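You operate a simulated robot arm through the tools that you are given. There is no shell and no other tool. Be economical: measure what you need, move in short steps, check, and stop when the job is done.

Carry out the task below with a simulated two-armed robot. There is one attempt and no reset: what you move stays moved.

## Task
On the small table at the end of the bays, fold the striped cloth in half and then in half again.

It is judged by the outcome, as a careful person would: the job done as asked, and still so three seconds after it is handed in. It fails if anything else is knocked over, pushed out of place, dropped, spilled or broken. Flat cloth is picked up by pressing the open fingertips on it (5 to 10 N) and closing them slowly along it; thin cloth reads only 2 to 8 mm in the jaws.

## Robot
Two 7-joint arms with two-finger parallel grippers on one trunk, on a base that drives. Base frame: it is fixed to the floor where the robot stands at the start and does not move with it; the origin is under the middle of the robot, x ahead of it, y to its left, z up; the surface under the hand at the start is at about z = 750. Readings come in mm, degrees, newtons and seconds.
The left shoulder is at the start at [70, 133, 1026], the right one opposite. With the tool pointing down near the work surface each hand reaches from about 200 to 660 mm from the robot's upright axis, wherever it stands, measured 20 degrees to its own side. Places, roughly: small table at the end of the bays [500, -100, 800]. Payload 1.57 kg a hand.
The TCP of each hand is the grasp point between the finger pads, 30 mm short of the fingertips. In the tool frame z runs along the fingers and y along their closing line. The gripper opens to 80 mm. The fingers are 17 mm wide and 12 mm thick; the gripper's body (40 by 82 mm) begins 80 mm behind the TCP.
Orientation is that of the tool frame in the base frame, as [roll, pitch, yaw] about the fixed x, y, z axes, in that order (R = Rz(yaw) Ry(pitch) Rx(roll)). With the fingers straight down and closing along the base's y, the tool's x points along the base's -x, its y along +y and its z along -z.

## Interface
- The arms move only by the tool jog_arm. It takes "left_steps", "right_steps" or both (then of equal length, played together; a hand with none holds still); each is text: rows parted by semicolons, each of 7 numbers parted by spaces: the shift along the tool's x, y, z in mm, then the turn, a rotation vector about the tool's x, y, z in degrees, then the opening, from 0 (shut) to 1 (fully open). In form: tx ty tz ax ay az grip; .... A call has 1 to 12 rows; each row is the pose to reach, as a shift and turn from the pose commanded when the call began, along the tool's axes at that moment. A row lasts 0.2 s, in which the tool goes at most 50 mm and 8.6 degrees; a call with a longer step from one row to the next is refused whole, and so is a gripper value outside its range. A pose out of reach is approached as far as the arm can. The call stops where the force on the tool passes 40 N (or 10 N more than at its start, if that is more) or the arm is blocked; 0.2 s more then pass. The fingers move at their own pace (about 153 mm/s each) and stop on an object; they squeeze with about 27 N. The grip force told is the motor's: it shows also when the fingers shut on nothing. Time passes only in rows, and 0.2 s behind the last, so rows that repeat a pose let the fingers close. It gives the time, the measured TCP pose, the force on the tool (base axes), the opening and the grip force at its end, in the units of the frame above (readings bear some noise), with the torque about the TCP (base axes, N m) and any sound that the robot's microphone picked up, and new pictures: "show" is both (left out), scene, wrist or none (wrist: the cameras of the hands that moved).
- Cameras (640 x 400 px; columns grow to the right, rows downward): "scene" is now at [132.2, -14.3, 1240.4]; the picture's right is [-0.18, -0.98, 0.00], its down [-0.69, 0.12, -0.72] and it looks along [0.71, -0.13, -0.70] (base axes); focal length 253 px, centre (320, 200). "left" rides on the left gripper at [72, 7, -122] in its tool frame; the picture's right is [-0.09, 1.00, 0.00], its down [-0.84, -0.08, -0.54] and it looks along [-0.54, -0.05, 0.84] (tool axes); focal length 238 px, centre (320, 200). "right" rides on the right gripper at [72, -7, -122] in its tool frame; the picture's right is [0.09, 1.00, 0.00], its down [-0.84, 0.08, -0.54] and it looks along [-0.54, 0.05, 0.84] (tool axes); focal length 238 px, centre (320, 200). There is no depth. A picture from a camera that has moved, and an enlarged one, comes with that camera's place and axes in the base frame and with its lens.
- lift_body(by): slides the trunk up (or, below 0, down) by that many mm; the arms and the scene camera ride with it, the base frame stays. It gives what a move gives, with no picture.
- roll_base(legs): drives the robot by 1 to 6 legs, each [ahead, left, turn to the left] in mm, mm and degrees, along the robot's own axes; the way and the turn of a leg run together, so that a leg with both is an arc; at most 1500 mm and 180 degrees a leg. The arms and the cameras ride along, it lands a little off, and it stops where it bumps. It gives what a move gives, and a new picture of the scene camera.
- aim_head(pan, tilt): turns the head with the scene camera to pan (to the left, within 86 degrees either way) and tilt (down, from -29 to 69), counted from straight ahead of the robot. It gives what a move gives, and a new picture of the scene camera.
- zoom(camera, box): a new picture of the part [left, top, right, bottom] of that camera's present view, enlarged. No time passes.
- job_done(): hands the job in; it is judged then, once.

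Go step by step. Nothing tells you exact positions but the pictures and the camera data: compare them with the known pose of the tool, close in by small moves and look again before you grip or let go. The budget is 120 turns and 260 pictures, counting those below and the enlarged ones. Unless the task says otherwise, let go and move clear before handing in, and close with one line.

The tools are called after "Emit:" as name(argument=value, ...) on one line, values as JSON. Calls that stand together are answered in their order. jog_arm: Moves the arms, as the interface text tells. Its arguments: {"type":"object","properties":{"left_steps":{"type":"string"},"right_steps":{"type":"string"},"show":{"type":"string","enum":["both","scene","wrist","none"]}},"required":[]} The other tools are called the same way: lift_body (by) slides the trunk up or down; roll_base (legs) drives the base; aim_head (pan, tilt) turns the head that bears the scene camera; zoom (camera, box) takes an enlarged picture of a part of a camera's view; job_done () hands the job in.

At the start:

```text
time: 0.0
left_tcp_pos: [510.3, 57.7, 910.0]
left_tool_rot: [-180.0, 0.0, 180.0]
left_contact_force: [0.1, -0.3, -0.3]
left_moment: [0.0, 0.0, -0.02]
left_opening: 79.9
left_finger_force: 0.0
right_tcp_pos: [426.8, -254.5, 961.8]
right_tool_rot: [180.0, 0.0, 180.0]
right_contact_force: [0.6, -0.3, 0.1]
right_moment: [-0.01, 0.01, 0.01]
right_opening: 80.0
right_finger_force: 0.0
trunk travel left (down, up): [-600.0, 340.0]
robot x, y, heading: [-0.6, 0.7, 0.1]
head pan, tilt: [-10.2, 44.2]
```

scene: 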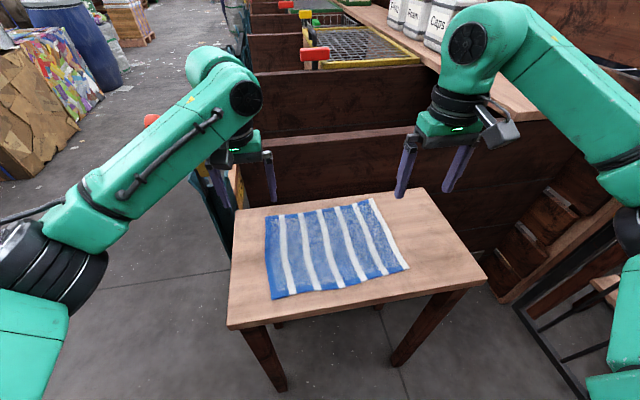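
right: 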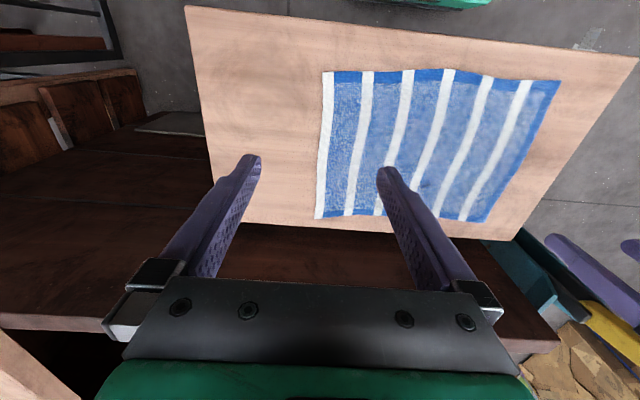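
left: 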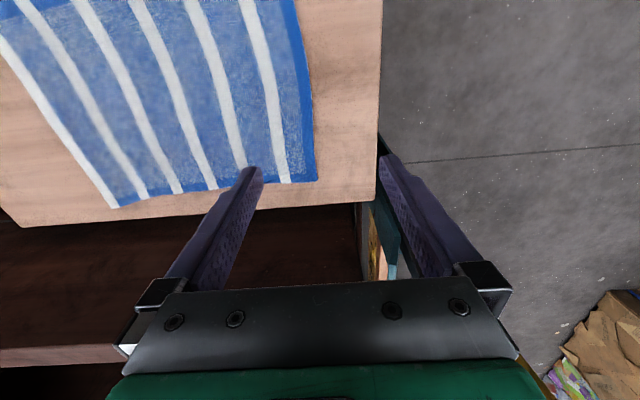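

The striped cloth lies on the table with corners at roughly (369,37), (385,-257), (596,45) and (610,-251), table z about 750–770. I'll bring both hands above the two near corners first and look.

Emit:
jog_arm(left_steps="32 -12 0 0 0 0 1; 64 -24 20 0 0 0 0.7; 96 -36 40 0 0 0 0.5; 126 -46 60 0 0 0 0.5; 126 -46 60 0 0 0 0.5", right_steps="8 6 28 0 0 0 1; 15 12 56 0 0 0 0.7; 22 18 84 0 0 0 0.5; 29 24.5 112 0 0 0 0.5; 29 24.5 112 0 0 0 0.5")

```text
time: 1.2
left_tcp_pos: [384.6, 10.4, 849.4]
left_tool_rot: [-180.0, 0.0, -180.0]
left_contact_force: [-0.1, 0.9, 0.7]
left_moment: [0.02, 0.01, 0.03]
left_opening: 39.7
left_finger_force: 0.1
right_tcp_pos: [399.6, -228.3, 850.6]
right_tool_rot: [-180.0, 0.0, -180.0]
right_contact_force: [0.0, 0.6, 0.5]
right_moment: [0.01, 0.02, 0.0]
right_opening: 39.8
right_finger_force: 0.1
trunk travel left (down, up): [-600.0, 340.0]
robot x, y, heading: [-1.9, 2.3, 0.3]
head pan, tilt: [-10.2, 44.2]
camera scene: at [132.4, -14.2, 1240.4], right [-0.18, -0.98, 0.0], down [-0.69, 0.12, -0.72], along [0.71, -0.13, -0.7], focal length 253 px, centre (320, 200)
camera right: at [326.8, -236.2, 973.6], right [-0.09, 1.0, 0.0], down [0.84, 0.08, 0.54], along [0.54, 0.05, -0.84], focal length 238 px, centre (320, 200)
camera left: at [312.8, 17.0, 971.1], right [0.09, 1.0, 0.0], down [0.84, -0.08, 0.54], along [0.54, -0.05, -0.84], focal length 238 px, centre (320, 200)
```

scene: 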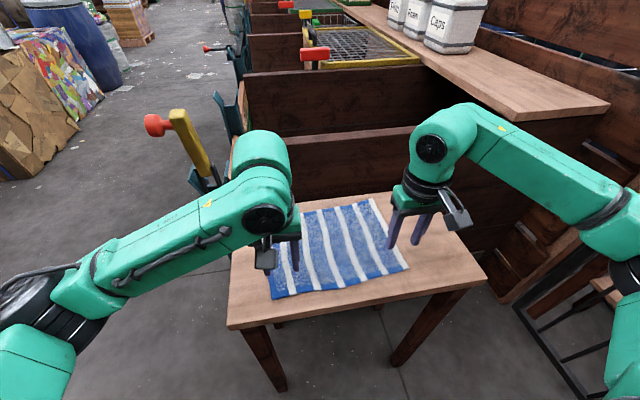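
right: 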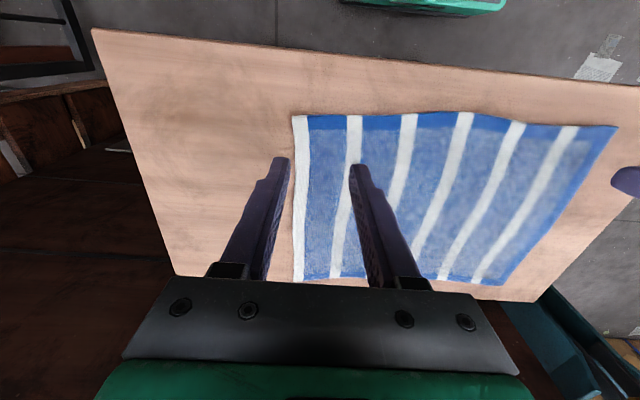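
left: 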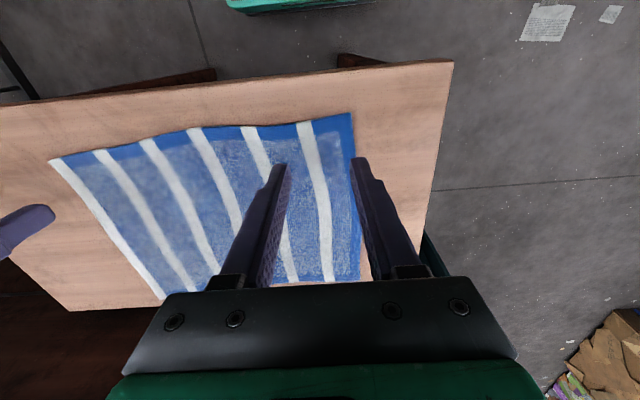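

Combining views, the table top is at z≈755, the near corners at (363,39) and (379,-255). I'll narrow the jaws and lower both hands to just above the cloth inside these corners.

Emit:
jog_arm(left_steps="5 1 20 0 0 0 0.32; 9.5 2 40 0 0 0 0.32; 9.5 2 54 0 0 0 0.32; 9.5 2 58 0 0 0 0.32", right_steps="5 0 20 0 0 0 0.32; 8.5 0 40 0 0 0 0.32; 8.5 0 55 0 0 0 0.32; 8.5 0 59 0 0 0 0.32")

```text
time: 2.2
left_tcp_pos: [372.5, 12.7, 792.1]
left_tool_rot: [180.0, 0.0, -180.0]
left_contact_force: [0.1, 0.5, 0.3]
left_moment: [0.01, 0.02, 0.01]
left_opening: 25.7
left_finger_force: 0.0
right_tcp_pos: [389.2, -232.2, 789.2]
right_tool_rot: [-179.9, 0.0, 180.0]
right_contact_force: [-0.5, 0.1, 0.0]
right_moment: [-0.03, 0.0, 0.02]
right_opening: 25.5
right_finger_force: 0.1
trunk travel left (down, up): [-600.0, 340.0]
robot x, y, heading: [-1.6, -1.1, -0.3]
head pan, tilt: [-10.2, 44.2]
camera scene: at [132.1, -14.3, 1240.5], right [-0.18, -0.98, 0.0], down [-0.69, 0.12, -0.72], along [0.71, -0.13, -0.7], focal length 253 px, centre (320, 200)
camera right: at [316.8, -238.6, 911.5], right [-0.09, 1.0, 0.0], down [0.84, 0.08, 0.54], along [0.54, 0.05, -0.84], focal length 238 px, centre (320, 200)
camera left: at [301.8, 19.1, 913.0], right [0.09, 1.0, 0.0], down [0.84, -0.08, 0.54], along [0.54, -0.05, -0.84], focal length 238 px, centre (320, 200)
```

scene: 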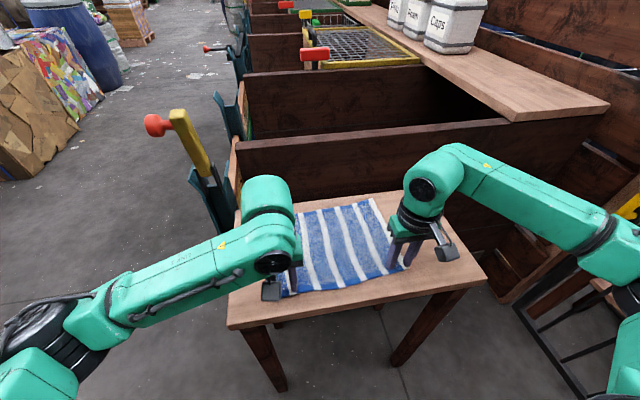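
right: 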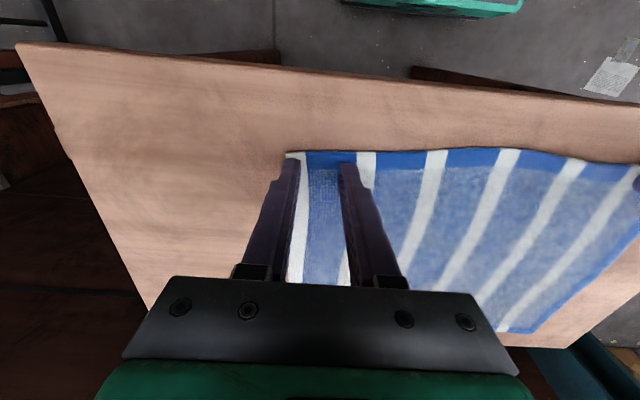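
left: 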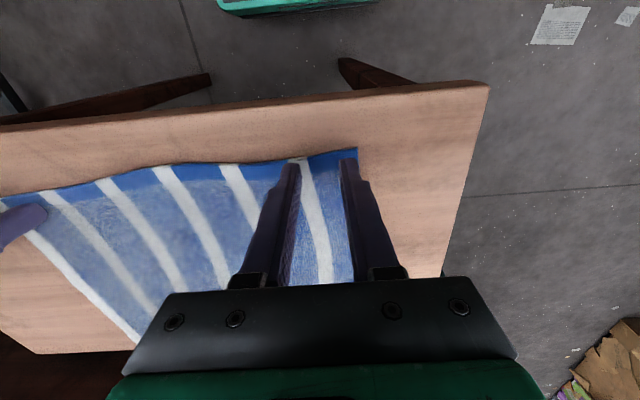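

Both jaws sit just over the cloth inside the near corners. Now I press down gently.

Emit:
jog_arm(left_steps="0 0 2 0 0 0 0.32; 0 0 4 0 0 0 0.32; 0 0 6 0 0 0 0.32; 0 0 7 0 0 0 0.32", right_steps="0 0 1 0 0 0 0.32; 0 0 2 0 0 0 0.32; 0 0 3 0 0 0 0.32; 0 0 4 0 0 0 0.32", show="none")

```text
time: 3.2
left_tcp_pos: [375.0, 12.9, 786.9]
left_tool_rot: [180.0, 0.0, -180.0]
left_contact_force: [-0.1, -0.7, 0.2]
left_moment: [0.0, 0.01, -0.01]
left_opening: 25.4
left_finger_force: 0.2
right_tcp_pos: [388.6, -232.1, 785.6]
right_tool_rot: [-180.0, -0.1, 179.9]
right_contact_force: [0.1, -0.5, 0.3]
right_moment: [0.01, 0.0, -0.01]
right_opening: 25.7
right_finger_force: 0.1
trunk travel left (down, up): [-600.0, 340.0]
robot x, y, heading: [2.1, -0.8, 0.1]
head pan, tilt: [-10.2, 44.2]
```

Emit:
jog_arm(left_steps="0 0 1 0 0 0 0.32; 0 0 2 0 0 0 0.32; 0 0 3 0 0 0 0.32", right_steps="0 0 1 0 0 0 0.32; 0 0 2 0 0 0 0.32; 0 0 3 0 0 0 0.32", show="none")

```text
time: 4.0
left_tcp_pos: [374.8, 13.0, 783.0]
left_tool_rot: [180.0, 0.0, 180.0]
left_contact_force: [0.8, 0.6, 2.8]
left_moment: [0.02, -0.02, -0.01]
left_opening: 25.6
left_finger_force: 0.0
right_tcp_pos: [388.5, -229.6, 783.8]
right_tool_rot: [180.0, 0.1, -180.0]
right_contact_force: [0.1, -0.9, 2.7]
right_moment: [-0.02, 0.0, -0.03]
right_opening: 25.4
right_finger_force: 0.0
trunk travel left (down, up): [-600.0, 340.0]
robot x, y, heading: [-0.6, 3.4, 0.1]
head pan, tilt: [-10.2, 44.2]
```

Contact has begun (~2.8 N each). A little more pressing to reach 5–10 N.

Emit:
jog_arm(left_steps="0 0 0.7 0 0 0 0.32; 0 0 1.4 0 0 0 0.32", right_steps="0 0 0.7 0 0 0 0.32; 0 0 1.4 0 0 0 0.32", show="none")

```text
time: 4.6
left_tcp_pos: [374.6, 13.4, 782.6]
left_tool_rot: [-180.0, 0.3, 180.0]
left_contact_force: [1.9, -1.8, 10.1]
left_moment: [-0.03, -0.11, 0.0]
left_opening: 25.2
left_finger_force: 0.1
right_tcp_pos: [387.8, -229.4, 782.6]
right_tool_rot: [-180.0, 0.1, -180.0]
right_contact_force: [-1.1, -1.4, 9.2]
right_moment: [-0.03, 0.02, -0.01]
right_opening: 25.2
right_finger_force: 0.1
trunk travel left (down, up): [-600.0, 340.0]
robot x, y, heading: [3.8, -0.3, -0.0]
head pan, tilt: [-10.2, 44.2]
```

Force is 9–10 N; I ease slightly and close slowly.

Emit:
jog_arm(left_steps="0 0 -0.4 0 0 0 0.29; 0 0 -0.4 0 0 0 0.26; 0 0 -0.4 0 0 0 0.22; 0 0 -0.4 0 0 0 0.18; 0 0 -0.4 0 0 0 0.14; 0 0 -0.4 0 0 0 0.1; 0 0 -0.4 0 0 0 0.06; 0 0 -0.4 0 0 0 0.02; 0 0 -0.4 0 0 0 0; 0 0 -0.4 0 0 0 0", right_steps="0 0 -0.3 0 0 0 0.29; 0 0 -0.3 0 0 0 0.26; 0 0 -0.3 0 0 0 0.22; 0 0 -0.3 0 0 0 0.18; 0 0 -0.3 0 0 0 0.14; 0 0 -0.3 0 0 0 0.1; 0 0 -0.3 0 0 0 0.06; 0 0 -0.3 0 0 0 0.02; 0 0 -0.3 0 0 0 0; 0 0 -0.3 0 0 0 0")

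```text
time: 6.8
left_tcp_pos: [373.3, 13.0, 783.6]
left_tool_rot: [-179.7, 0.1, 180.0]
left_contact_force: [0.9, -16.5, 12.1]
left_moment: [-0.47, -0.06, 0.01]
left_opening: 4.1
left_finger_force: 24.7
right_tcp_pos: [387.5, -227.5, 784.3]
right_tool_rot: [179.9, 0.2, -179.9]
right_contact_force: [-0.4, 17.1, 10.0]
right_moment: [0.53, 0.03, -0.05]
right_opening: 4.6
right_finger_force: 24.9
trunk travel left (down, up): [-600.0, 340.0]
robot x, y, heading: [0.1, -0.8, 0.2]
head pan, tilt: [-10.2, 44.2]
camera scene: at [129.4, -13.3, 1240.8], right [-0.18, -0.98, 0.0], down [-0.68, 0.12, -0.72], along [0.71, -0.13, -0.7], focal length 253 px, centre (320, 200)
camera right: at [315.5, -235.4, 905.5], right [-0.09, 1.0, 0.0], down [0.84, 0.08, 0.54], along [0.54, 0.05, -0.84], focal length 238 px, centre (320, 200)
camera left: at [301.2, 20.1, 903.8], right [0.09, 1.0, 0.0], down [0.84, -0.08, 0.54], along [0.54, -0.05, -0.84], focal length 238 px, centre (320, 200)
```

scene: 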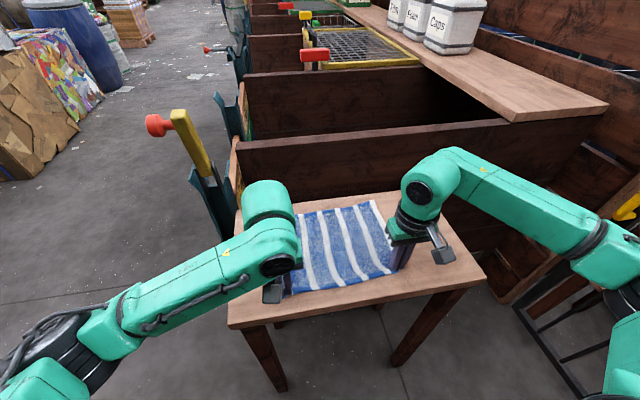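
right: 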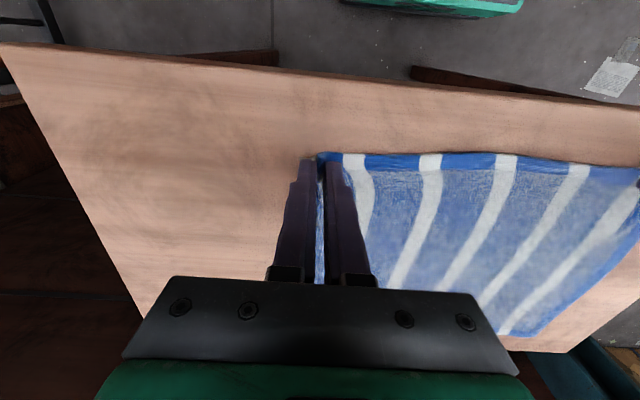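
left: 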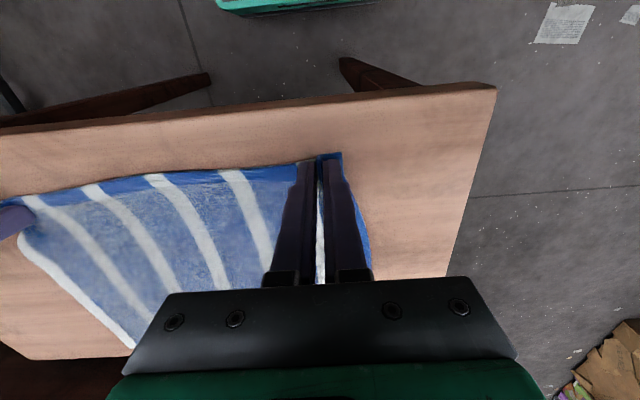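

Both hands hold the cloth (4–5 mm in the jaws). I now lift the near edge along an arc, easing the hands slightly inward to relieve the tension.

Emit:
jog_arm(left_steps="-1.5 -3 -16.5 0 0 0 0; -6 -6 -32.5 0 0 0 0; -13.6 -6 -47.5 0 0 0 0; -23.7 -6 -61 0 0 0 0; -36 -5 -73 0 0 0 0; -51 -4 -82 0 0 0 0; -67 -4 -89 0 0 0 0; -84 -3 -93.6 0 0 0 0; -101.5 -3 -95 0 0 0 0", right_steps="-1.5 4 -16.5 0 0 0 0; -6 7 -32.5 0 0 0 0; -13.6 8 -47.5 0 0 0 0; -23.7 8 -61 0 0 0 0; -36 9 -73 0 0 0 0; -51 9 -82 0 0 0 0; -67 10 -89 0 0 0 0; -84 10 -93.6 0 0 0 0; -101.5 11 -95 0 0 0 0")

```text
time: 8.8
left_tcp_pos: [477.3, 7.9, 877.0]
left_tool_rot: [-180.0, -0.1, -179.9]
left_contact_force: [0.6, -1.9, 0.3]
left_moment: [-0.04, 0.01, -0.01]
left_opening: 3.9
left_finger_force: 24.2
right_tcp_pos: [491.4, -218.8, 876.1]
right_tool_rot: [180.0, -0.1, -179.9]
right_contact_force: [-0.3, 1.5, 0.4]
right_moment: [0.01, 0.03, 0.02]
right_opening: 3.5
right_finger_force: 24.5
trunk travel left (down, up): [-600.0, 340.0]
robot x, y, heading: [3.1, -1.7, -0.0]
head pan, tilt: [-10.2, 44.2]
camera scene: at [133.3, -14.2, 1240.3], right [-0.18, -0.98, 0.0], down [-0.69, 0.12, -0.72], along [0.71, -0.13, -0.7], focal length 253 px, centre (320, 200)
camera right: at [419.8, -226.0, 998.0], right [-0.09, 1.0, 0.0], down [0.84, 0.08, 0.54], along [0.54, 0.05, -0.84], focal length 238 px, centre (320, 200)
camera left: at [406.2, 15.2, 998.7], right [0.09, 1.0, 0.0], down [0.84, -0.08, 0.54], along [0.54, -0.05, -0.84], focal length 238 px, centre (320, 200)
```

scene: 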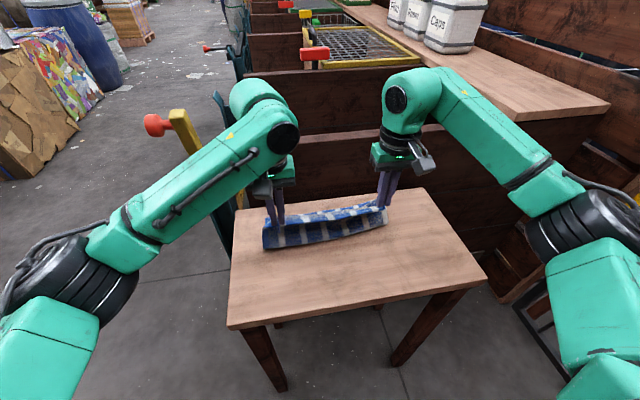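
right: 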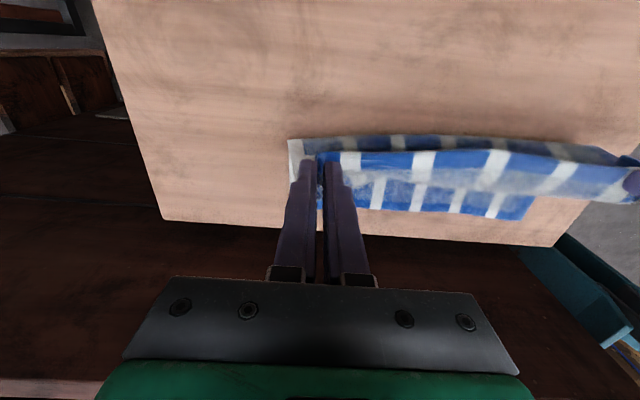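
left: 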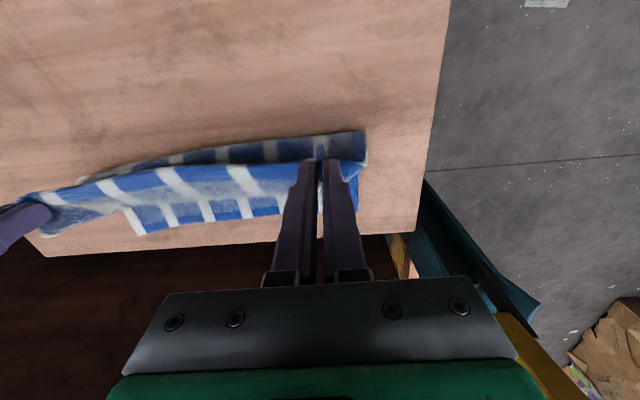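

The cloth is folding cleanly; far corners remain at about (582,46) and (597,-247). I continue the arc down to just above the far edge.

Emit:
jog_arm(left_steps="-16.5 1 1.4 0 0 0 0; -32.5 2 5.4 0 0 0 0; -47.5 3 12 0 0 0 0; -61 4 21 0 0 0 0; -73 5 32 0 0 0 0; -82 5 45 0 0 0 0; -89 5 59 0 0 0 0; -93.5 5 74 0 0 0 0; -95 5 84 0 0 0 0; -95 5 84 0 0 0 0", right_steps="-16.5 0 1.4 0 0 0 0; -32.5 0 5.4 0 0 0 0; -47.5 0 12 0 0 0 0; -61 0 21 0 0 0 0; -73 0 32 0 0 0 0; -82 0 45 0 0 0 0; -89 0 59 0 0 0 0; -93.5 0 74 0 0 0 0; -95 0 84 0 0 0 0; -95 0 84 0 0 0 0")

```text
time: 11.0
left_tcp_pos: [569.9, 15.3, 793.3]
left_tool_rot: [-179.9, 0.1, 180.0]
left_contact_force: [-0.2, -5.5, 4.3]
left_moment: [-0.12, -0.04, 0.01]
left_opening: 3.6
left_finger_force: 24.6
right_tcp_pos: [583.6, -218.9, 793.0]
right_tool_rot: [-179.9, 0.2, 179.8]
right_contact_force: [-0.1, 4.9, 2.2]
right_moment: [0.12, 0.0, 0.0]
right_opening: 3.8
right_finger_force: 24.7
trunk travel left (down, up): [-600.0, 340.0]
robot x, y, heading: [1.2, 1.5, -0.1]
head pan, tilt: [-10.2, 44.2]
camera scene: at [131.3, -14.1, 1240.6], right [-0.18, -0.98, 0.0], down [-0.69, 0.12, -0.72], along [0.71, -0.13, -0.7], focal length 253 px, centre (320, 200)
camera right: at [511.8, -224.8, 915.5], right [-0.09, 1.0, 0.0], down [0.84, 0.08, 0.54], along [0.54, 0.05, -0.84], focal length 238 px, centre (320, 200)
camera left: at [498.7, 21.7, 914.6], right [0.09, 1.0, 0.0], down [0.84, -0.08, 0.54], along [0.54, -0.05, -0.84], focal length 238 px, centre (320, 200)
```

scene: 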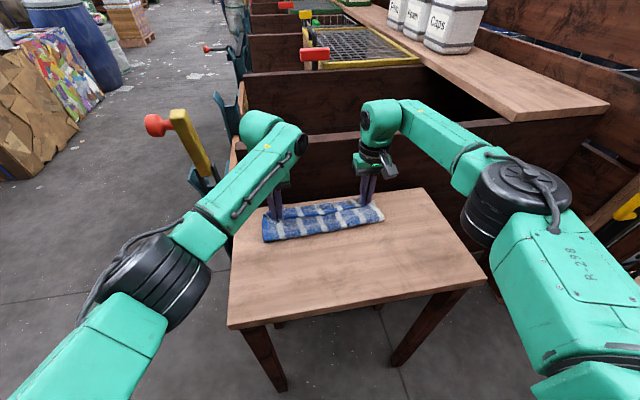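
right: 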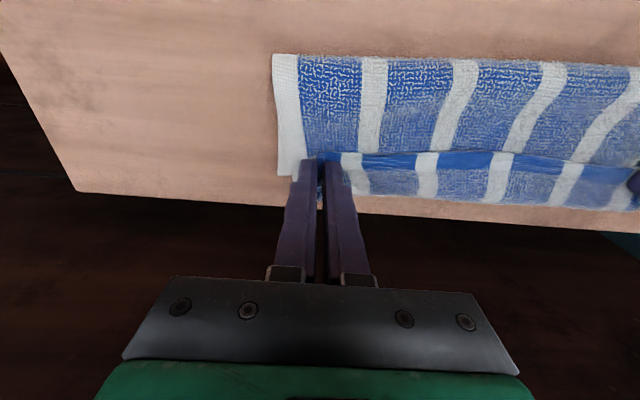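
left: 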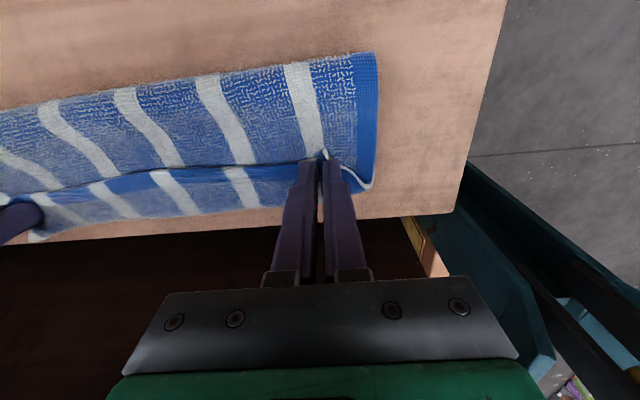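

The whole cloth slid ~25 mm away during the fold: the bottom layer's far edge is now near x≈607–622 (table edge ≈622). The top edge is short by about that much, so I raise slightly, go forward, and look before putting it down.

Emit:
jog_arm(left_steps="0 0 -8 0 0 0 0; -4 0 -14 0 0 0 0; -12 0 -14 0 0 0 0; -20 0 -12 0 0 0 0; -25 0 -8 0 0 0 0; -25 0 -8 0 0 0 0", right_steps="0 1 -8 0 0 0 0; -4 2 -14 0 0 0 0; -12 2 -14 0 0 0 0; -20 2 -12 0 0 0 0; -25 2 -8 0 0 0 0; -25 2 -8 0 0 0 0")

Emit:
zoom(camera="scene", box=[220, 160, 440, 300])

```text
time: 12.4
left_tcp_pos: [585.6, 20.1, 795.4]
left_tool_rot: [-179.9, 0.0, -180.0]
left_contact_force: [-0.5, -5.7, 1.3]
left_moment: [-0.21, -0.01, 0.02]
left_opening: 3.7
left_finger_force: 24.5
left hand out of reach, approached as far as the arm can: row 4, 5, 6
right_tcp_pos: [586.1, -214.1, 804.0]
right_tool_rot: [-179.9, 0.2, -179.9]
right_contact_force: [0.1, 5.8, -0.8]
right_moment: [0.15, 0.0, -0.05]
right_opening: 4.0
right_finger_force: 25.0
right hand out of reach, approached as far as the arm can: row 2, 3, 4, 5, 6
trunk travel left (down, up): [-600.0, 340.0]
robot x, y, heading: [-2.2, 0.2, 0.2]
head pan, tilt: [-10.2, 44.2]
camera scene: at [132.5, -14.2, 1240.4], right [-0.18, -0.98, 0.0], down [-0.69, 0.12, -0.72], along [0.71, -0.13, -0.7], focal length 253 px, centre (320, 200)
camera right: at [514.1, -221.3, 926.0], right [-0.09, 1.0, 0.0], down [0.84, 0.08, 0.54], along [0.54, 0.05, -0.84], focal length 238 px, centre (320, 200)
camera left: at [514.3, 26.6, 917.0], right [0.09, 1.0, 0.0], down [0.84, -0.08, 0.54], along [0.54, -0.05, -0.84], focal length 238 px, centre (320, 200)
```

scene: 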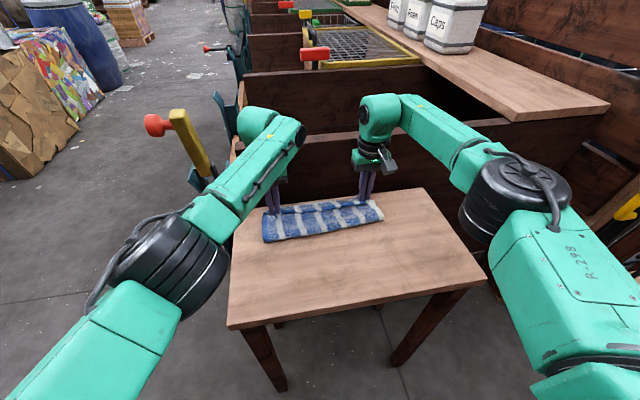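
right: 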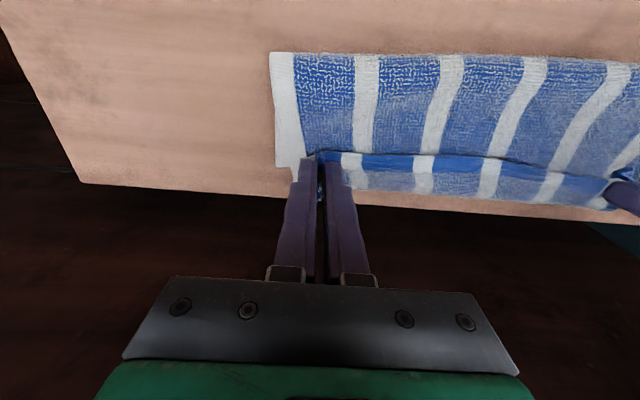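
left: 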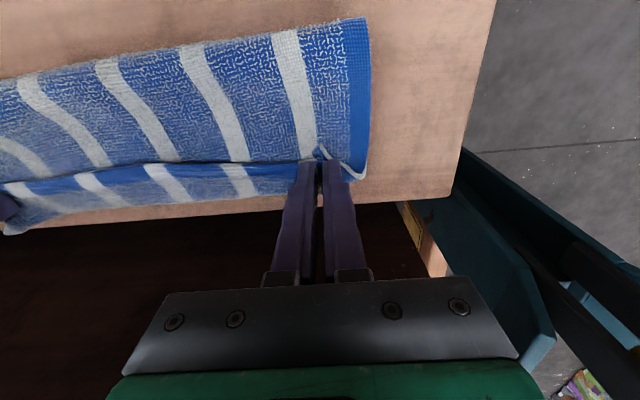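

```text
2.86 times, centred on (330, 230) of scene
camera zoom: at [132.5, -14.2, 1240.4], right [-0.18, -0.98, 0.0], down [-0.69, 0.12, -0.72], along [0.71, -0.13, -0.7], focal length 723 px, centre (291, 114)
```

zoom: 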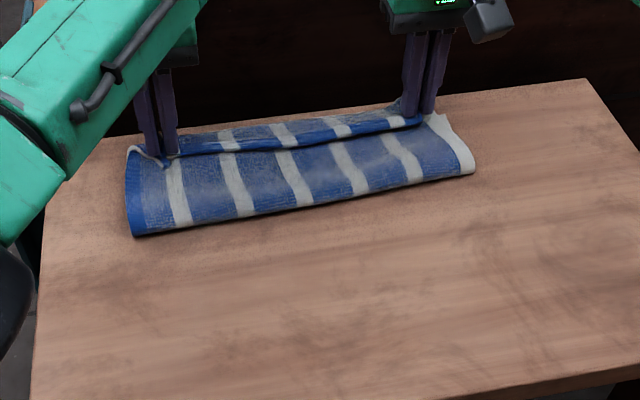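

Arms hit their reach limit at about x=586. Driving the base forward ~35 mm would help; I check the clearance below by tilting the head down.

Emit:
aim_head(pan=0, tilt=69)

```text
time: 13.3
left_tcp_pos: [586.3, 19.8, 796.0]
left_tool_rot: [-180.0, 0.0, -179.9]
left_contact_force: [-0.5, -7.5, 1.4]
left_moment: [-0.24, 0.06, 0.03]
left_opening: 3.9
left_finger_force: 24.6
right_tcp_pos: [586.4, -214.8, 802.6]
right_tool_rot: [180.0, 0.1, 179.9]
right_contact_force: [0.5, 6.1, 0.0]
right_moment: [0.19, 0.01, -0.02]
right_opening: 4.1
right_finger_force: 24.7
trunk travel left (down, up): [-600.0, 340.0]
robot x, y, heading: [1.2, 1.8, -0.3]
head pan, tilt: [0.0, 68.8]
camera scene: at [107.5, 0.1, 1210.4], right [0.0, -1.0, 0.0], down [-0.93, 0.0, -0.36], along [0.36, 0.0, -0.93], focal length 253 px, centre (320, 200)
```

scene: 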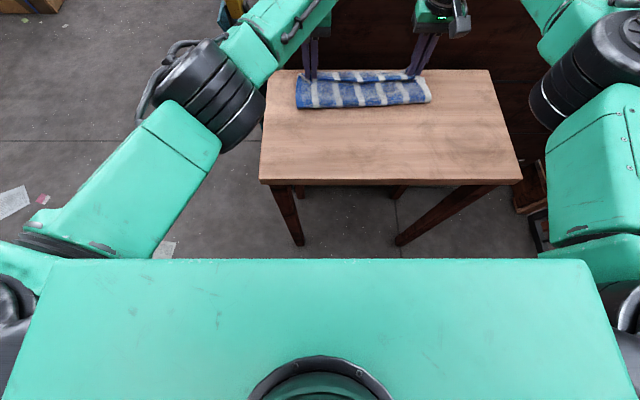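

There is plenty of floor clearance. I first draw the hands back ~12 mm to reachable poses, then drive ahead 35 mm.

Emit:
jog_arm(left_steps="18 0 0 0 0 0 0; 33 0 -2 0 0 0 0; 33 0 -2 0 0 0 0", right_steps="18 0 0 0 0 0 0; 33 0 0 0 0 0 0; 33 0 0 0 0 0 0", show="none")

```text
time: 14.1
left_tcp_pos: [553.3, 21.3, 798.4]
left_tool_rot: [180.0, -0.1, 180.0]
left_contact_force: [0.2, -3.9, -1.3]
left_moment: [-0.19, 0.01, 0.04]
left_opening: 3.7
left_finger_force: 24.8
right_tcp_pos: [552.4, -213.1, 802.1]
right_tool_rot: [180.0, 0.0, 180.0]
right_contact_force: [0.2, 4.5, -0.9]
right_moment: [0.13, -0.02, -0.03]
right_opening: 4.0
right_finger_force: 25.2
trunk travel left (down, up): [-600.0, 340.0]
robot x, y, heading: [2.2, 0.2, 0.1]
head pan, tilt: [0.0, 68.8]
```

Emit:
roll_base(legs=[[38, 0, 0]])

```text
time: 15.0
left_tcp_pos: [591.7, 19.8, 799.7]
left_tool_rot: [-180.0, 0.0, -180.0]
left_contact_force: [0.0, -4.3, -0.8]
left_moment: [-0.12, 0.0, 0.02]
left_opening: 3.7
left_finger_force: 24.9
right_tcp_pos: [591.9, -213.1, 801.7]
right_tool_rot: [180.0, 0.1, 179.9]
right_contact_force: [-0.9, 4.9, 0.2]
right_moment: [0.15, 0.01, -0.02]
right_opening: 3.8
right_finger_force: 24.6
trunk travel left (down, up): [-600.0, 340.0]
robot x, y, heading: [38.5, -3.4, -0.1]
head pan, tilt: [0.0, 68.8]
camera scene: at [145.5, 0.3, 1210.5], right [0.0, -1.0, 0.0], down [-0.93, 0.0, -0.36], along [0.36, 0.0, -0.93], focal length 253 px, centre (320, 200)
```

scene: 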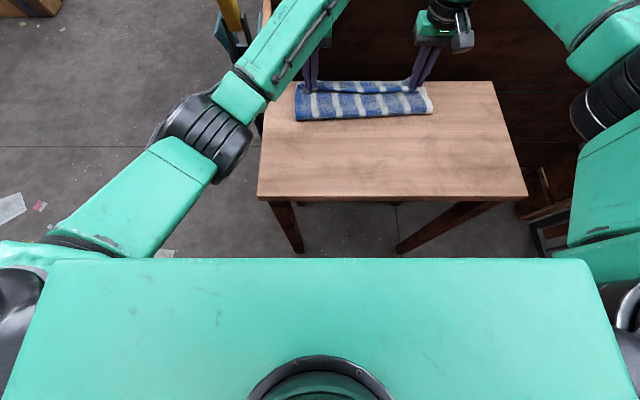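

Emit:
jog_arm(left_steps="-2 0 0 0 0 0 0; -4 0 0 0 0 0 0; -4 0 4 0 0 0 0; -4 0 4 0 0 0 0", right_steps="-8 1 -3 0 0 0 0; -16 2 -2 0 0 0 0; -16 2 6 0 0 0 0; -16 2 6 0 0 0 0")

Emit:
zoom(camera="scene", box=[270, 60, 460, 180])

```text
time: 16.0
left_tcp_pos: [595.8, 19.7, 794.7]
left_tool_rot: [179.9, 0.1, 180.0]
left_contact_force: [0.6, -4.1, 1.0]
left_moment: [-0.07, -0.02, 0.03]
left_opening: 3.5
left_finger_force: 24.8
right_tcp_pos: [606.4, -211.1, 796.8]
right_tool_rot: [-179.9, 0.0, -179.9]
right_contact_force: [-0.2, 2.7, 0.0]
right_moment: [0.05, 0.0, 0.01]
right_opening: 3.9
right_finger_force: 24.4
trunk travel left (down, up): [-600.0, 340.0]
robot x, y, heading: [36.0, -0.6, 0.0]
head pan, tilt: [0.0, 68.8]
camera scene: at [146.0, 0.2, 1210.4], right [0.0, -1.0, 0.0], down [-0.93, 0.0, -0.36], along [0.36, 0.0, -0.93], focal length 253 px, centre (320, 200)
camera right: at [534.2, -218.0, 918.9], right [-0.09, 1.0, 0.0], down [0.84, 0.08, 0.54], along [0.54, 0.05, -0.84], focal length 238 px, centre (320, 200)
camera left: at [523.4, 25.7, 915.6], right [0.09, 1.0, 0.0], down [0.84, -0.08, 0.54], along [0.54, -0.05, -0.84], focal length 238 px, centre (320, 200)
```

scene: 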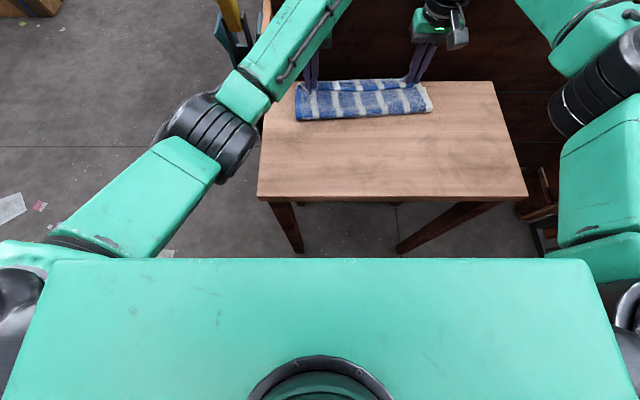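
right: 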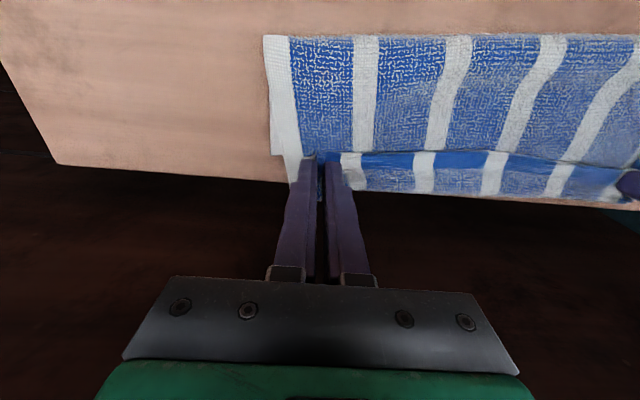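
left: 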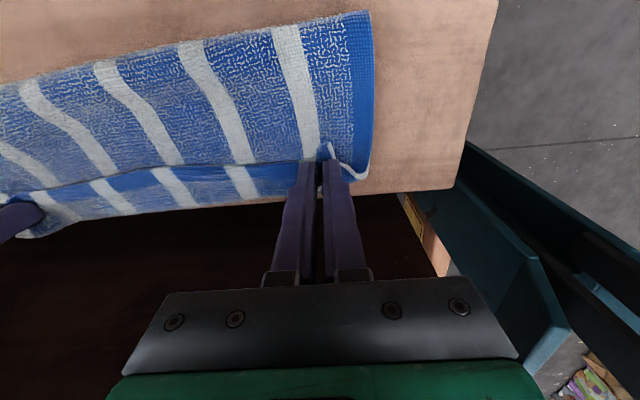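

```text
3.33 times, centred on (365, 120) of scene
camera zoom: at [146.0, 0.2, 1210.4], right [0.0, -1.0, 0.0], down [-0.93, 0.0, -0.36], along [0.36, 0.0, -0.93], focal length 844 px, centre (170, 467)
```

zoom: 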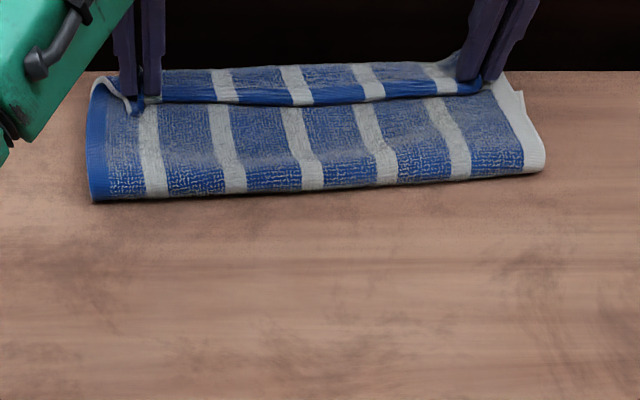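

The whole cloth shifted forward and its right rear now slightly overhangs the far table edge; my arc was too tight and pulled it along. I'll undo the fold, keeping hold, drag the flat cloth back toward the middle of the table, then refold with more slack.

Emit:
jog_arm(left_steps="10 -1 -20 0 0 0 0; 30 -2 -40 0 0 0 0; 55 -2 -55 0 0 0 0; 80 -3 -60 0 0 0 0; 105 -3 -60 0 0 0 0; 130 -3 -55 0 0 0 0; 152 -3 -45 0 0 0 0; 174 -3 -32 0 0 0 0; 194 -3 -18 0 0 0 0; 215 -3 -5 0 0 0 0; 234 -3 0 0 0 0 0; 234 -3 2 0 0 0 0", right_steps="10 1 -20 0 0 0 0; 30 2 -40 0 0 0 0; 55 3 -55 0 0 0 0; 80 3 -60 0 0 0 0; 105 3 -60 0 0 0 0; 130 3 -55 0 0 0 0; 152 3 -45 0 0 0 0; 174 3 -32 0 0 0 0; 194 3 -18 0 0 0 0; 215 3 -5 0 0 0 0; 236 3 0 0 0 0 0; 236 3 2 0 0 0 0")

Emit:
zoom(camera="scene", box=[240, 60, 540, 240])

```text
time: 18.6
left_tcp_pos: [364.2, 17.5, 793.4]
left_tool_rot: [180.0, 0.1, 180.0]
left_contact_force: [-0.5, -0.5, -0.2]
left_moment: [-0.02, 0.02, -0.02]
left_opening: 3.7
left_finger_force: 24.5
right_tcp_pos: [370.0, -207.6, 795.0]
right_tool_rot: [-180.0, 0.0, 179.9]
right_contact_force: [-0.4, 0.1, 0.7]
right_moment: [-0.02, -0.01, 0.01]
right_opening: 3.4
right_finger_force: 24.1
trunk travel left (down, up): [-600.0, 340.0]
robot x, y, heading: [34.2, -2.1, 0.2]
head pan, tilt: [0.0, 68.8]
camera scene: at [146.8, 0.1, 1210.3], right [0.0, -1.0, 0.0], down [-0.93, 0.0, -0.36], along [0.36, 0.0, -0.93], focal length 253 px, centre (320, 200)
camera right: at [298.0, -214.7, 917.8], right [-0.09, 1.0, 0.0], down [0.84, 0.08, 0.54], along [0.54, 0.05, -0.84], focal length 238 px, centre (320, 200)
camera left: at [291.7, 23.9, 915.0], right [0.09, 1.0, 0.0], down [0.84, -0.08, 0.54], along [0.54, -0.05, -0.84], focal length 238 px, centre (320, 200)
```

scene: 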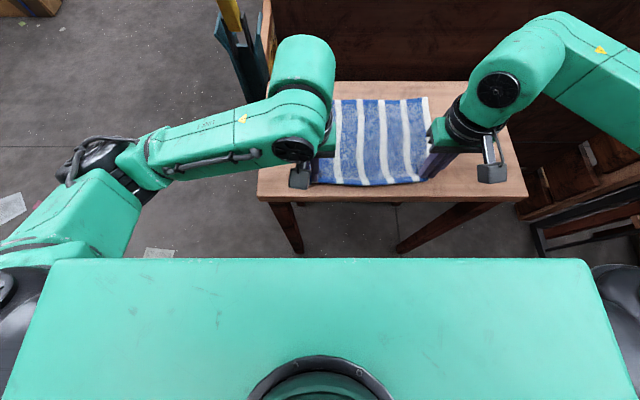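
right: 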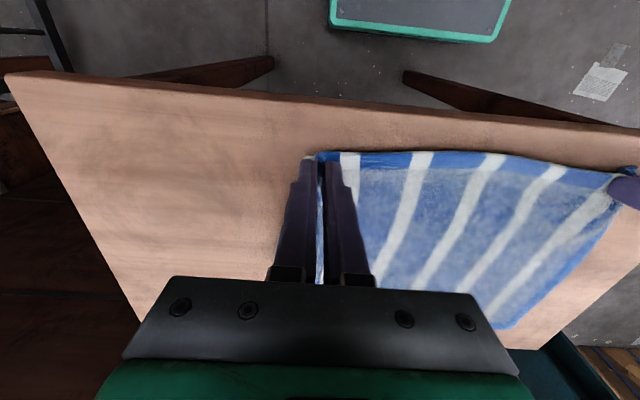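
left: 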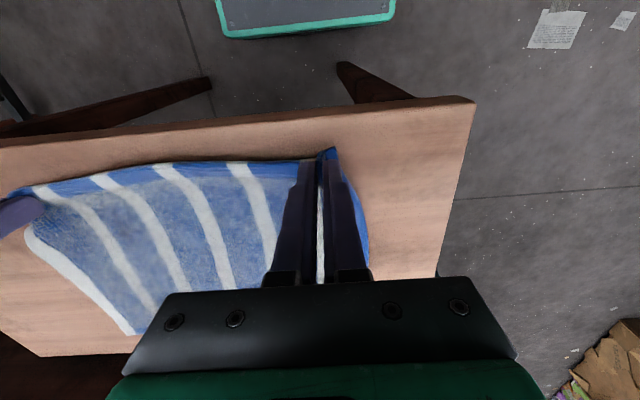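

```text
2.13 times, centred on (390, 150) of scene
camera zoom: at [146.8, 0.1, 1210.3], right [0.0, -1.0, 0.0], down [-0.93, 0.0, -0.36], along [0.36, 0.0, -0.93], focal length 540 px, centre (171, 307)
```

zoom: 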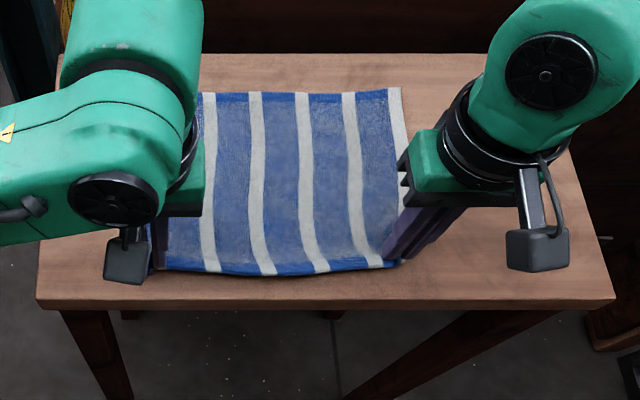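

The cloth is flat and square again: far edge at x≈570, near edge ≈355. I refold with a lower arc (more slack).

Emit:
jog_arm(left_steps="-1.5 0 -12 0 0 0 0; -5.8 0 -24 0 0 0 0; -12.9 0 -35 0 0 0 0; -22.5 0 -45 0 0 0 0; -34.3 0 -54 0 0 0 0; -48 0 -61 0 0 0 0; -63.2 0 -66 0 0 0 0; -79.3 0 -69 0 0 0 0; -96 0 -70 0 0 0 0", right_steps="-1.5 0 -12 0 0 0 0; -5.8 0 -24 0 0 0 0; -12.9 0 -35 0 0 0 0; -22.5 0 -45 0 0 0 0; -34.3 0 -54 0 0 0 0; -48 0 -61 0 0 0 0; -63.2 0 -66 0 0 0 0; -79.3 0 -69 0 0 0 0; -96 0 -70 0 0 0 0", show="scene")

Emit:
jog_arm(left_steps="-16.7 0 1 0 0 0 0; -32.8 0 4 0 0 0 0; -48 0 9.4 0 0 0 0; -61.7 0 16.4 0 0 0 0; -73.5 0 25 0 0 0 0; -83 0 35 0 0 0 0; -90 0 46 0 0 0 0; -94 0 56 0 0 0 0; -96 0 64 0 0 0 0; -96 0 64 0 0 0 0", right_steps="-16.7 0 1 0 0 0 0; -32.8 0 4 0 0 0 0; -48 0 9.4 0 0 0 0; -61.7 0 16.4 0 0 0 0; -73.5 0 25 0 0 0 0; -83 0 35 0 0 0 0; -90 0 46 0 0 0 0; -94 0 56 0 0 0 0; -96 0 64 0 0 0 0; -96 0 64 0 0 0 0")

Emit:
zoom(camera="scene", box=[240, 60, 540, 240])

```text
time: 20.6
left_tcp_pos: [457.6, 16.6, 862.2]
left_tool_rot: [180.0, -0.1, 179.9]
left_contact_force: [0.0, 1.1, -0.6]
left_moment: [-0.03, -0.01, -0.02]
left_opening: 3.4
left_finger_force: 24.6
right_tcp_pos: [469.9, -208.5, 865.7]
right_tool_rot: [180.0, -0.2, 180.0]
right_contact_force: [-1.0, 0.1, -0.2]
right_moment: [-0.01, 0.02, 0.03]
right_opening: 3.9
right_finger_force: 24.5
trunk travel left (down, up): [-600.0, 340.0]
robot x, y, heading: [39.2, 4.0, 0.0]
head pan, tilt: [0.0, 68.8]
camera scene: at [147.0, 0.2, 1210.3], right [0.0, -1.0, 0.0], down [-0.93, 0.0, -0.36], along [0.36, 0.0, -0.93], focal length 253 px, centre (320, 200)
```

scene: 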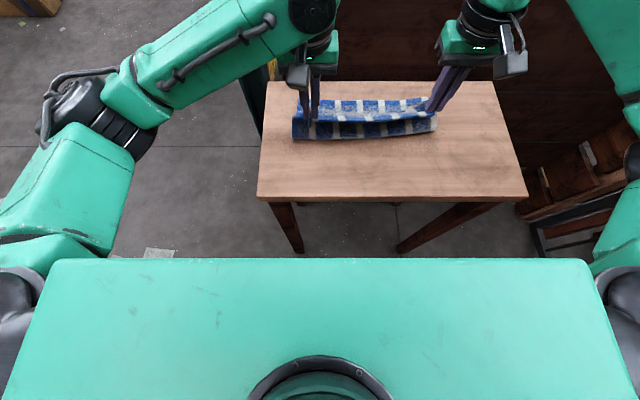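

```text
time: 22.8
left_tcp_pos: [553.0, 15.5, 799.2]
left_tool_rot: [-180.0, 0.1, 179.9]
left_contact_force: [-0.4, 0.4, 0.1]
left_moment: [0.02, -0.01, 0.0]
left_opening: 3.7
left_finger_force: 24.5
right_tcp_pos: [562.8, -206.9, 799.5]
right_tool_rot: [-179.9, 0.0, -180.0]
right_contact_force: [-0.6, 0.0, 0.0]
right_moment: [-0.02, 0.0, -0.01]
right_opening: 3.7
right_finger_force: 25.0
trunk travel left (down, up): [-600.0, 340.0]
robot x, y, heading: [37.9, 0.2, -0.4]
head pan, tilt: [0.0, 68.8]
camera scene: at [146.0, 0.3, 1210.4], right [0.0, -1.0, 0.0], down [-0.93, 0.0, -0.36], along [0.36, 0.0, -0.93], focal length 253 px, centre (320, 200)
camera right: at [490.2, -214.5, 922.1], right [-0.09, 1.0, 0.0], down [0.84, 0.08, 0.54], along [0.54, 0.05, -0.84], focal length 238 px, centre (320, 200)
camera left: at [482.1, 23.0, 920.9], right [0.09, 1.0, 0.0], down [0.84, -0.08, 0.54], along [0.54, -0.05, -0.84], focal length 238 px, centre (320, 200)
```

scene: 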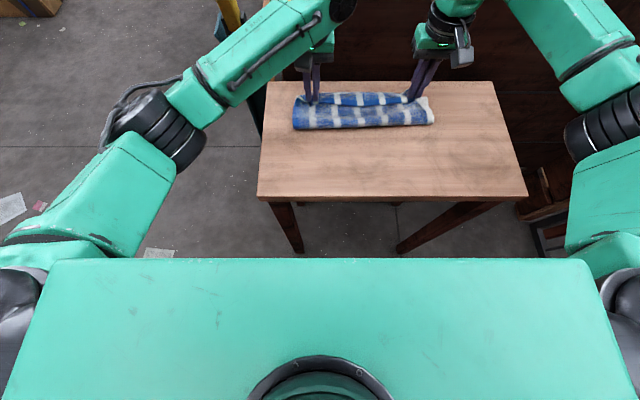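
right: 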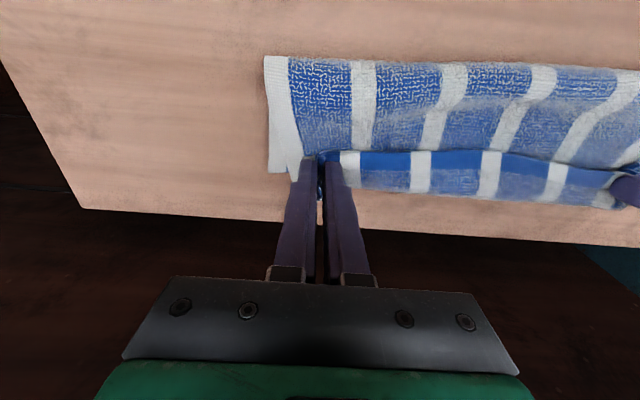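
left: 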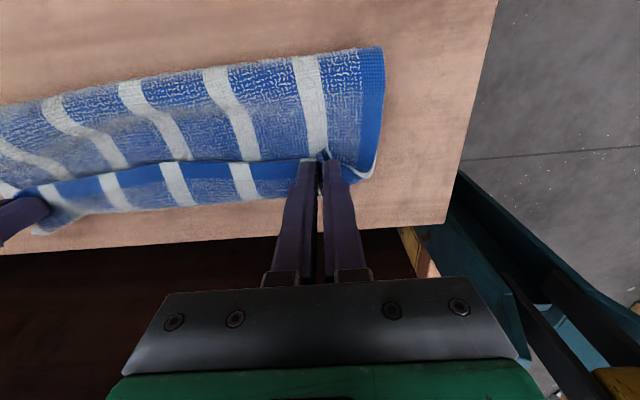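

```text
2.13 times, centred on (390, 150) of scene
camera zoom: at [146.0, 0.3, 1210.4], right [0.0, -1.0, 0.0], down [-0.93, 0.0, -0.36], along [0.36, 0.0, -0.93], focal length 540 px, centre (171, 307)
```

zoom: 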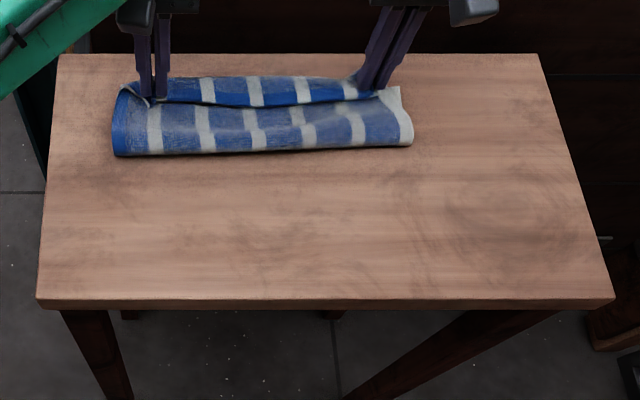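

Bottom far edge is now ≈592 with the fold at ≈487–500, the top edge is ~25–30 mm short, and there are 30 mm of table left. I move the top edge further on, slowly, in small steps.

Emit:
jog_arm(left_steps="-2 1 0 0 0 0 0; -5 2 0 0 0 0 0; -8 3 0 0 0 0 0; -11 4 0 0 0 0 0; -14 5 0 0 0 0 0; -17 5 0 0 0 0 0; -20 5 0 0 0 0 0; -23 5 0 0 0 0 0; -26 5 0 0 0 0 0; -28 5 2 0 0 0 0; -28 5 4 0 0 0 0", right_steps="-2 -1 0 0 0 0 0; -5 -2 0 0 0 0 0; -8 -2 0 0 0 0 0; -11 -2 0 0 0 0 0; -14 -2 0 0 0 0 0; -17 -2 0 0 0 0 0; -20 -2 0 0 0 0 0; -23 -2 0 0 0 0 0; -26 -2 0 0 0 0 0; -28 -2 2 0 0 0 0; -28 -2 4 0 0 0 0")

Emit:
zoom(camera="scene", box=[270, 60, 460, 180])

```text
time: 25.2
left_tcp_pos: [580.7, 22.0, 794.9]
left_tool_rot: [-180.0, -0.1, 179.9]
left_contact_force: [-0.6, -4.0, 1.0]
left_moment: [-0.14, 0.03, 0.0]
left_opening: 3.5
left_finger_force: 25.0
right_tcp_pos: [590.1, -210.3, 796.7]
right_tool_rot: [179.9, 0.0, -180.0]
right_contact_force: [0.2, 3.4, -0.5]
right_moment: [0.13, 0.02, -0.06]
right_opening: 3.8
right_finger_force: 24.7
trunk travel left (down, up): [-600.0, 340.0]
robot x, y, heading: [38.6, -2.7, 0.1]
head pan, tilt: [0.0, 68.8]
camera scene: at [145.9, 0.1, 1210.4], right [0.0, -1.0, 0.0], down [-0.93, 0.0, -0.36], along [0.36, 0.0, -0.93], focal length 253 px, centre (320, 200)
camera right: at [518.7, -216.9, 919.1], right [-0.09, 1.0, 0.0], down [0.84, 0.08, 0.54], along [0.54, 0.05, -0.84], focal length 238 px, centre (320, 200)
camera left: at [509.4, 28.5, 916.6], right [0.09, 1.0, 0.0], down [0.84, -0.08, 0.54], along [0.54, -0.05, -0.84], focal length 238 px, centre (320, 200)
```

scene: 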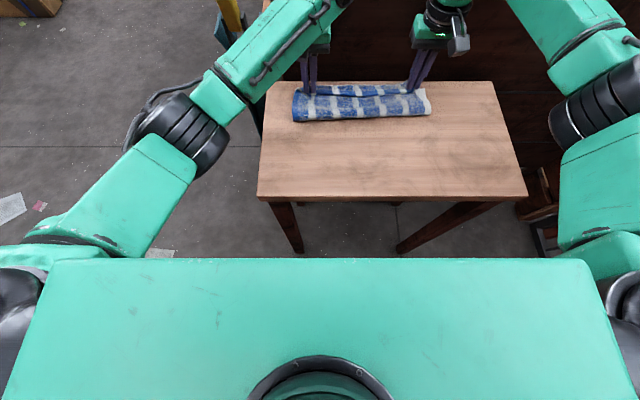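
right: 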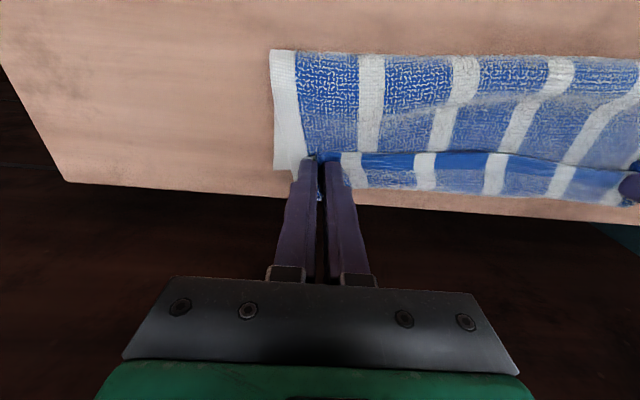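
left: 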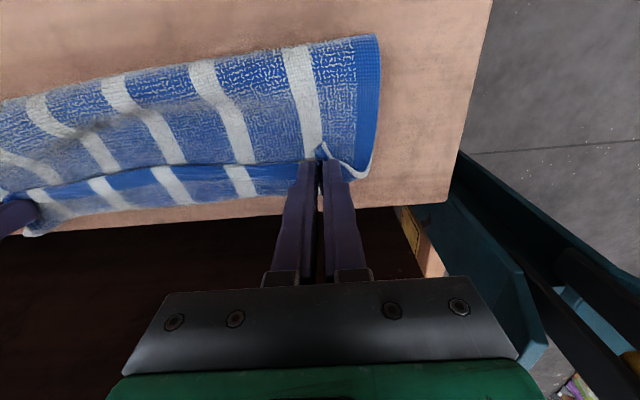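

```text
3.33 times, centred on (365, 120) of scene
camera zoom: at [145.9, 0.1, 1210.4], right [0.0, -1.0, 0.0], down [-0.93, 0.0, -0.36], along [0.36, 0.0, -0.93], focal length 844 px, centre (170, 467)
```

zoom: 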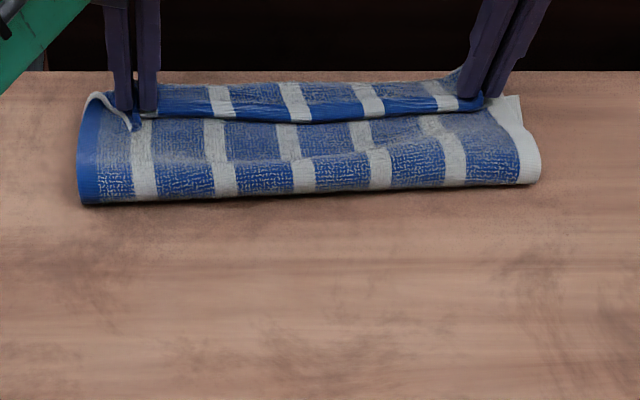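

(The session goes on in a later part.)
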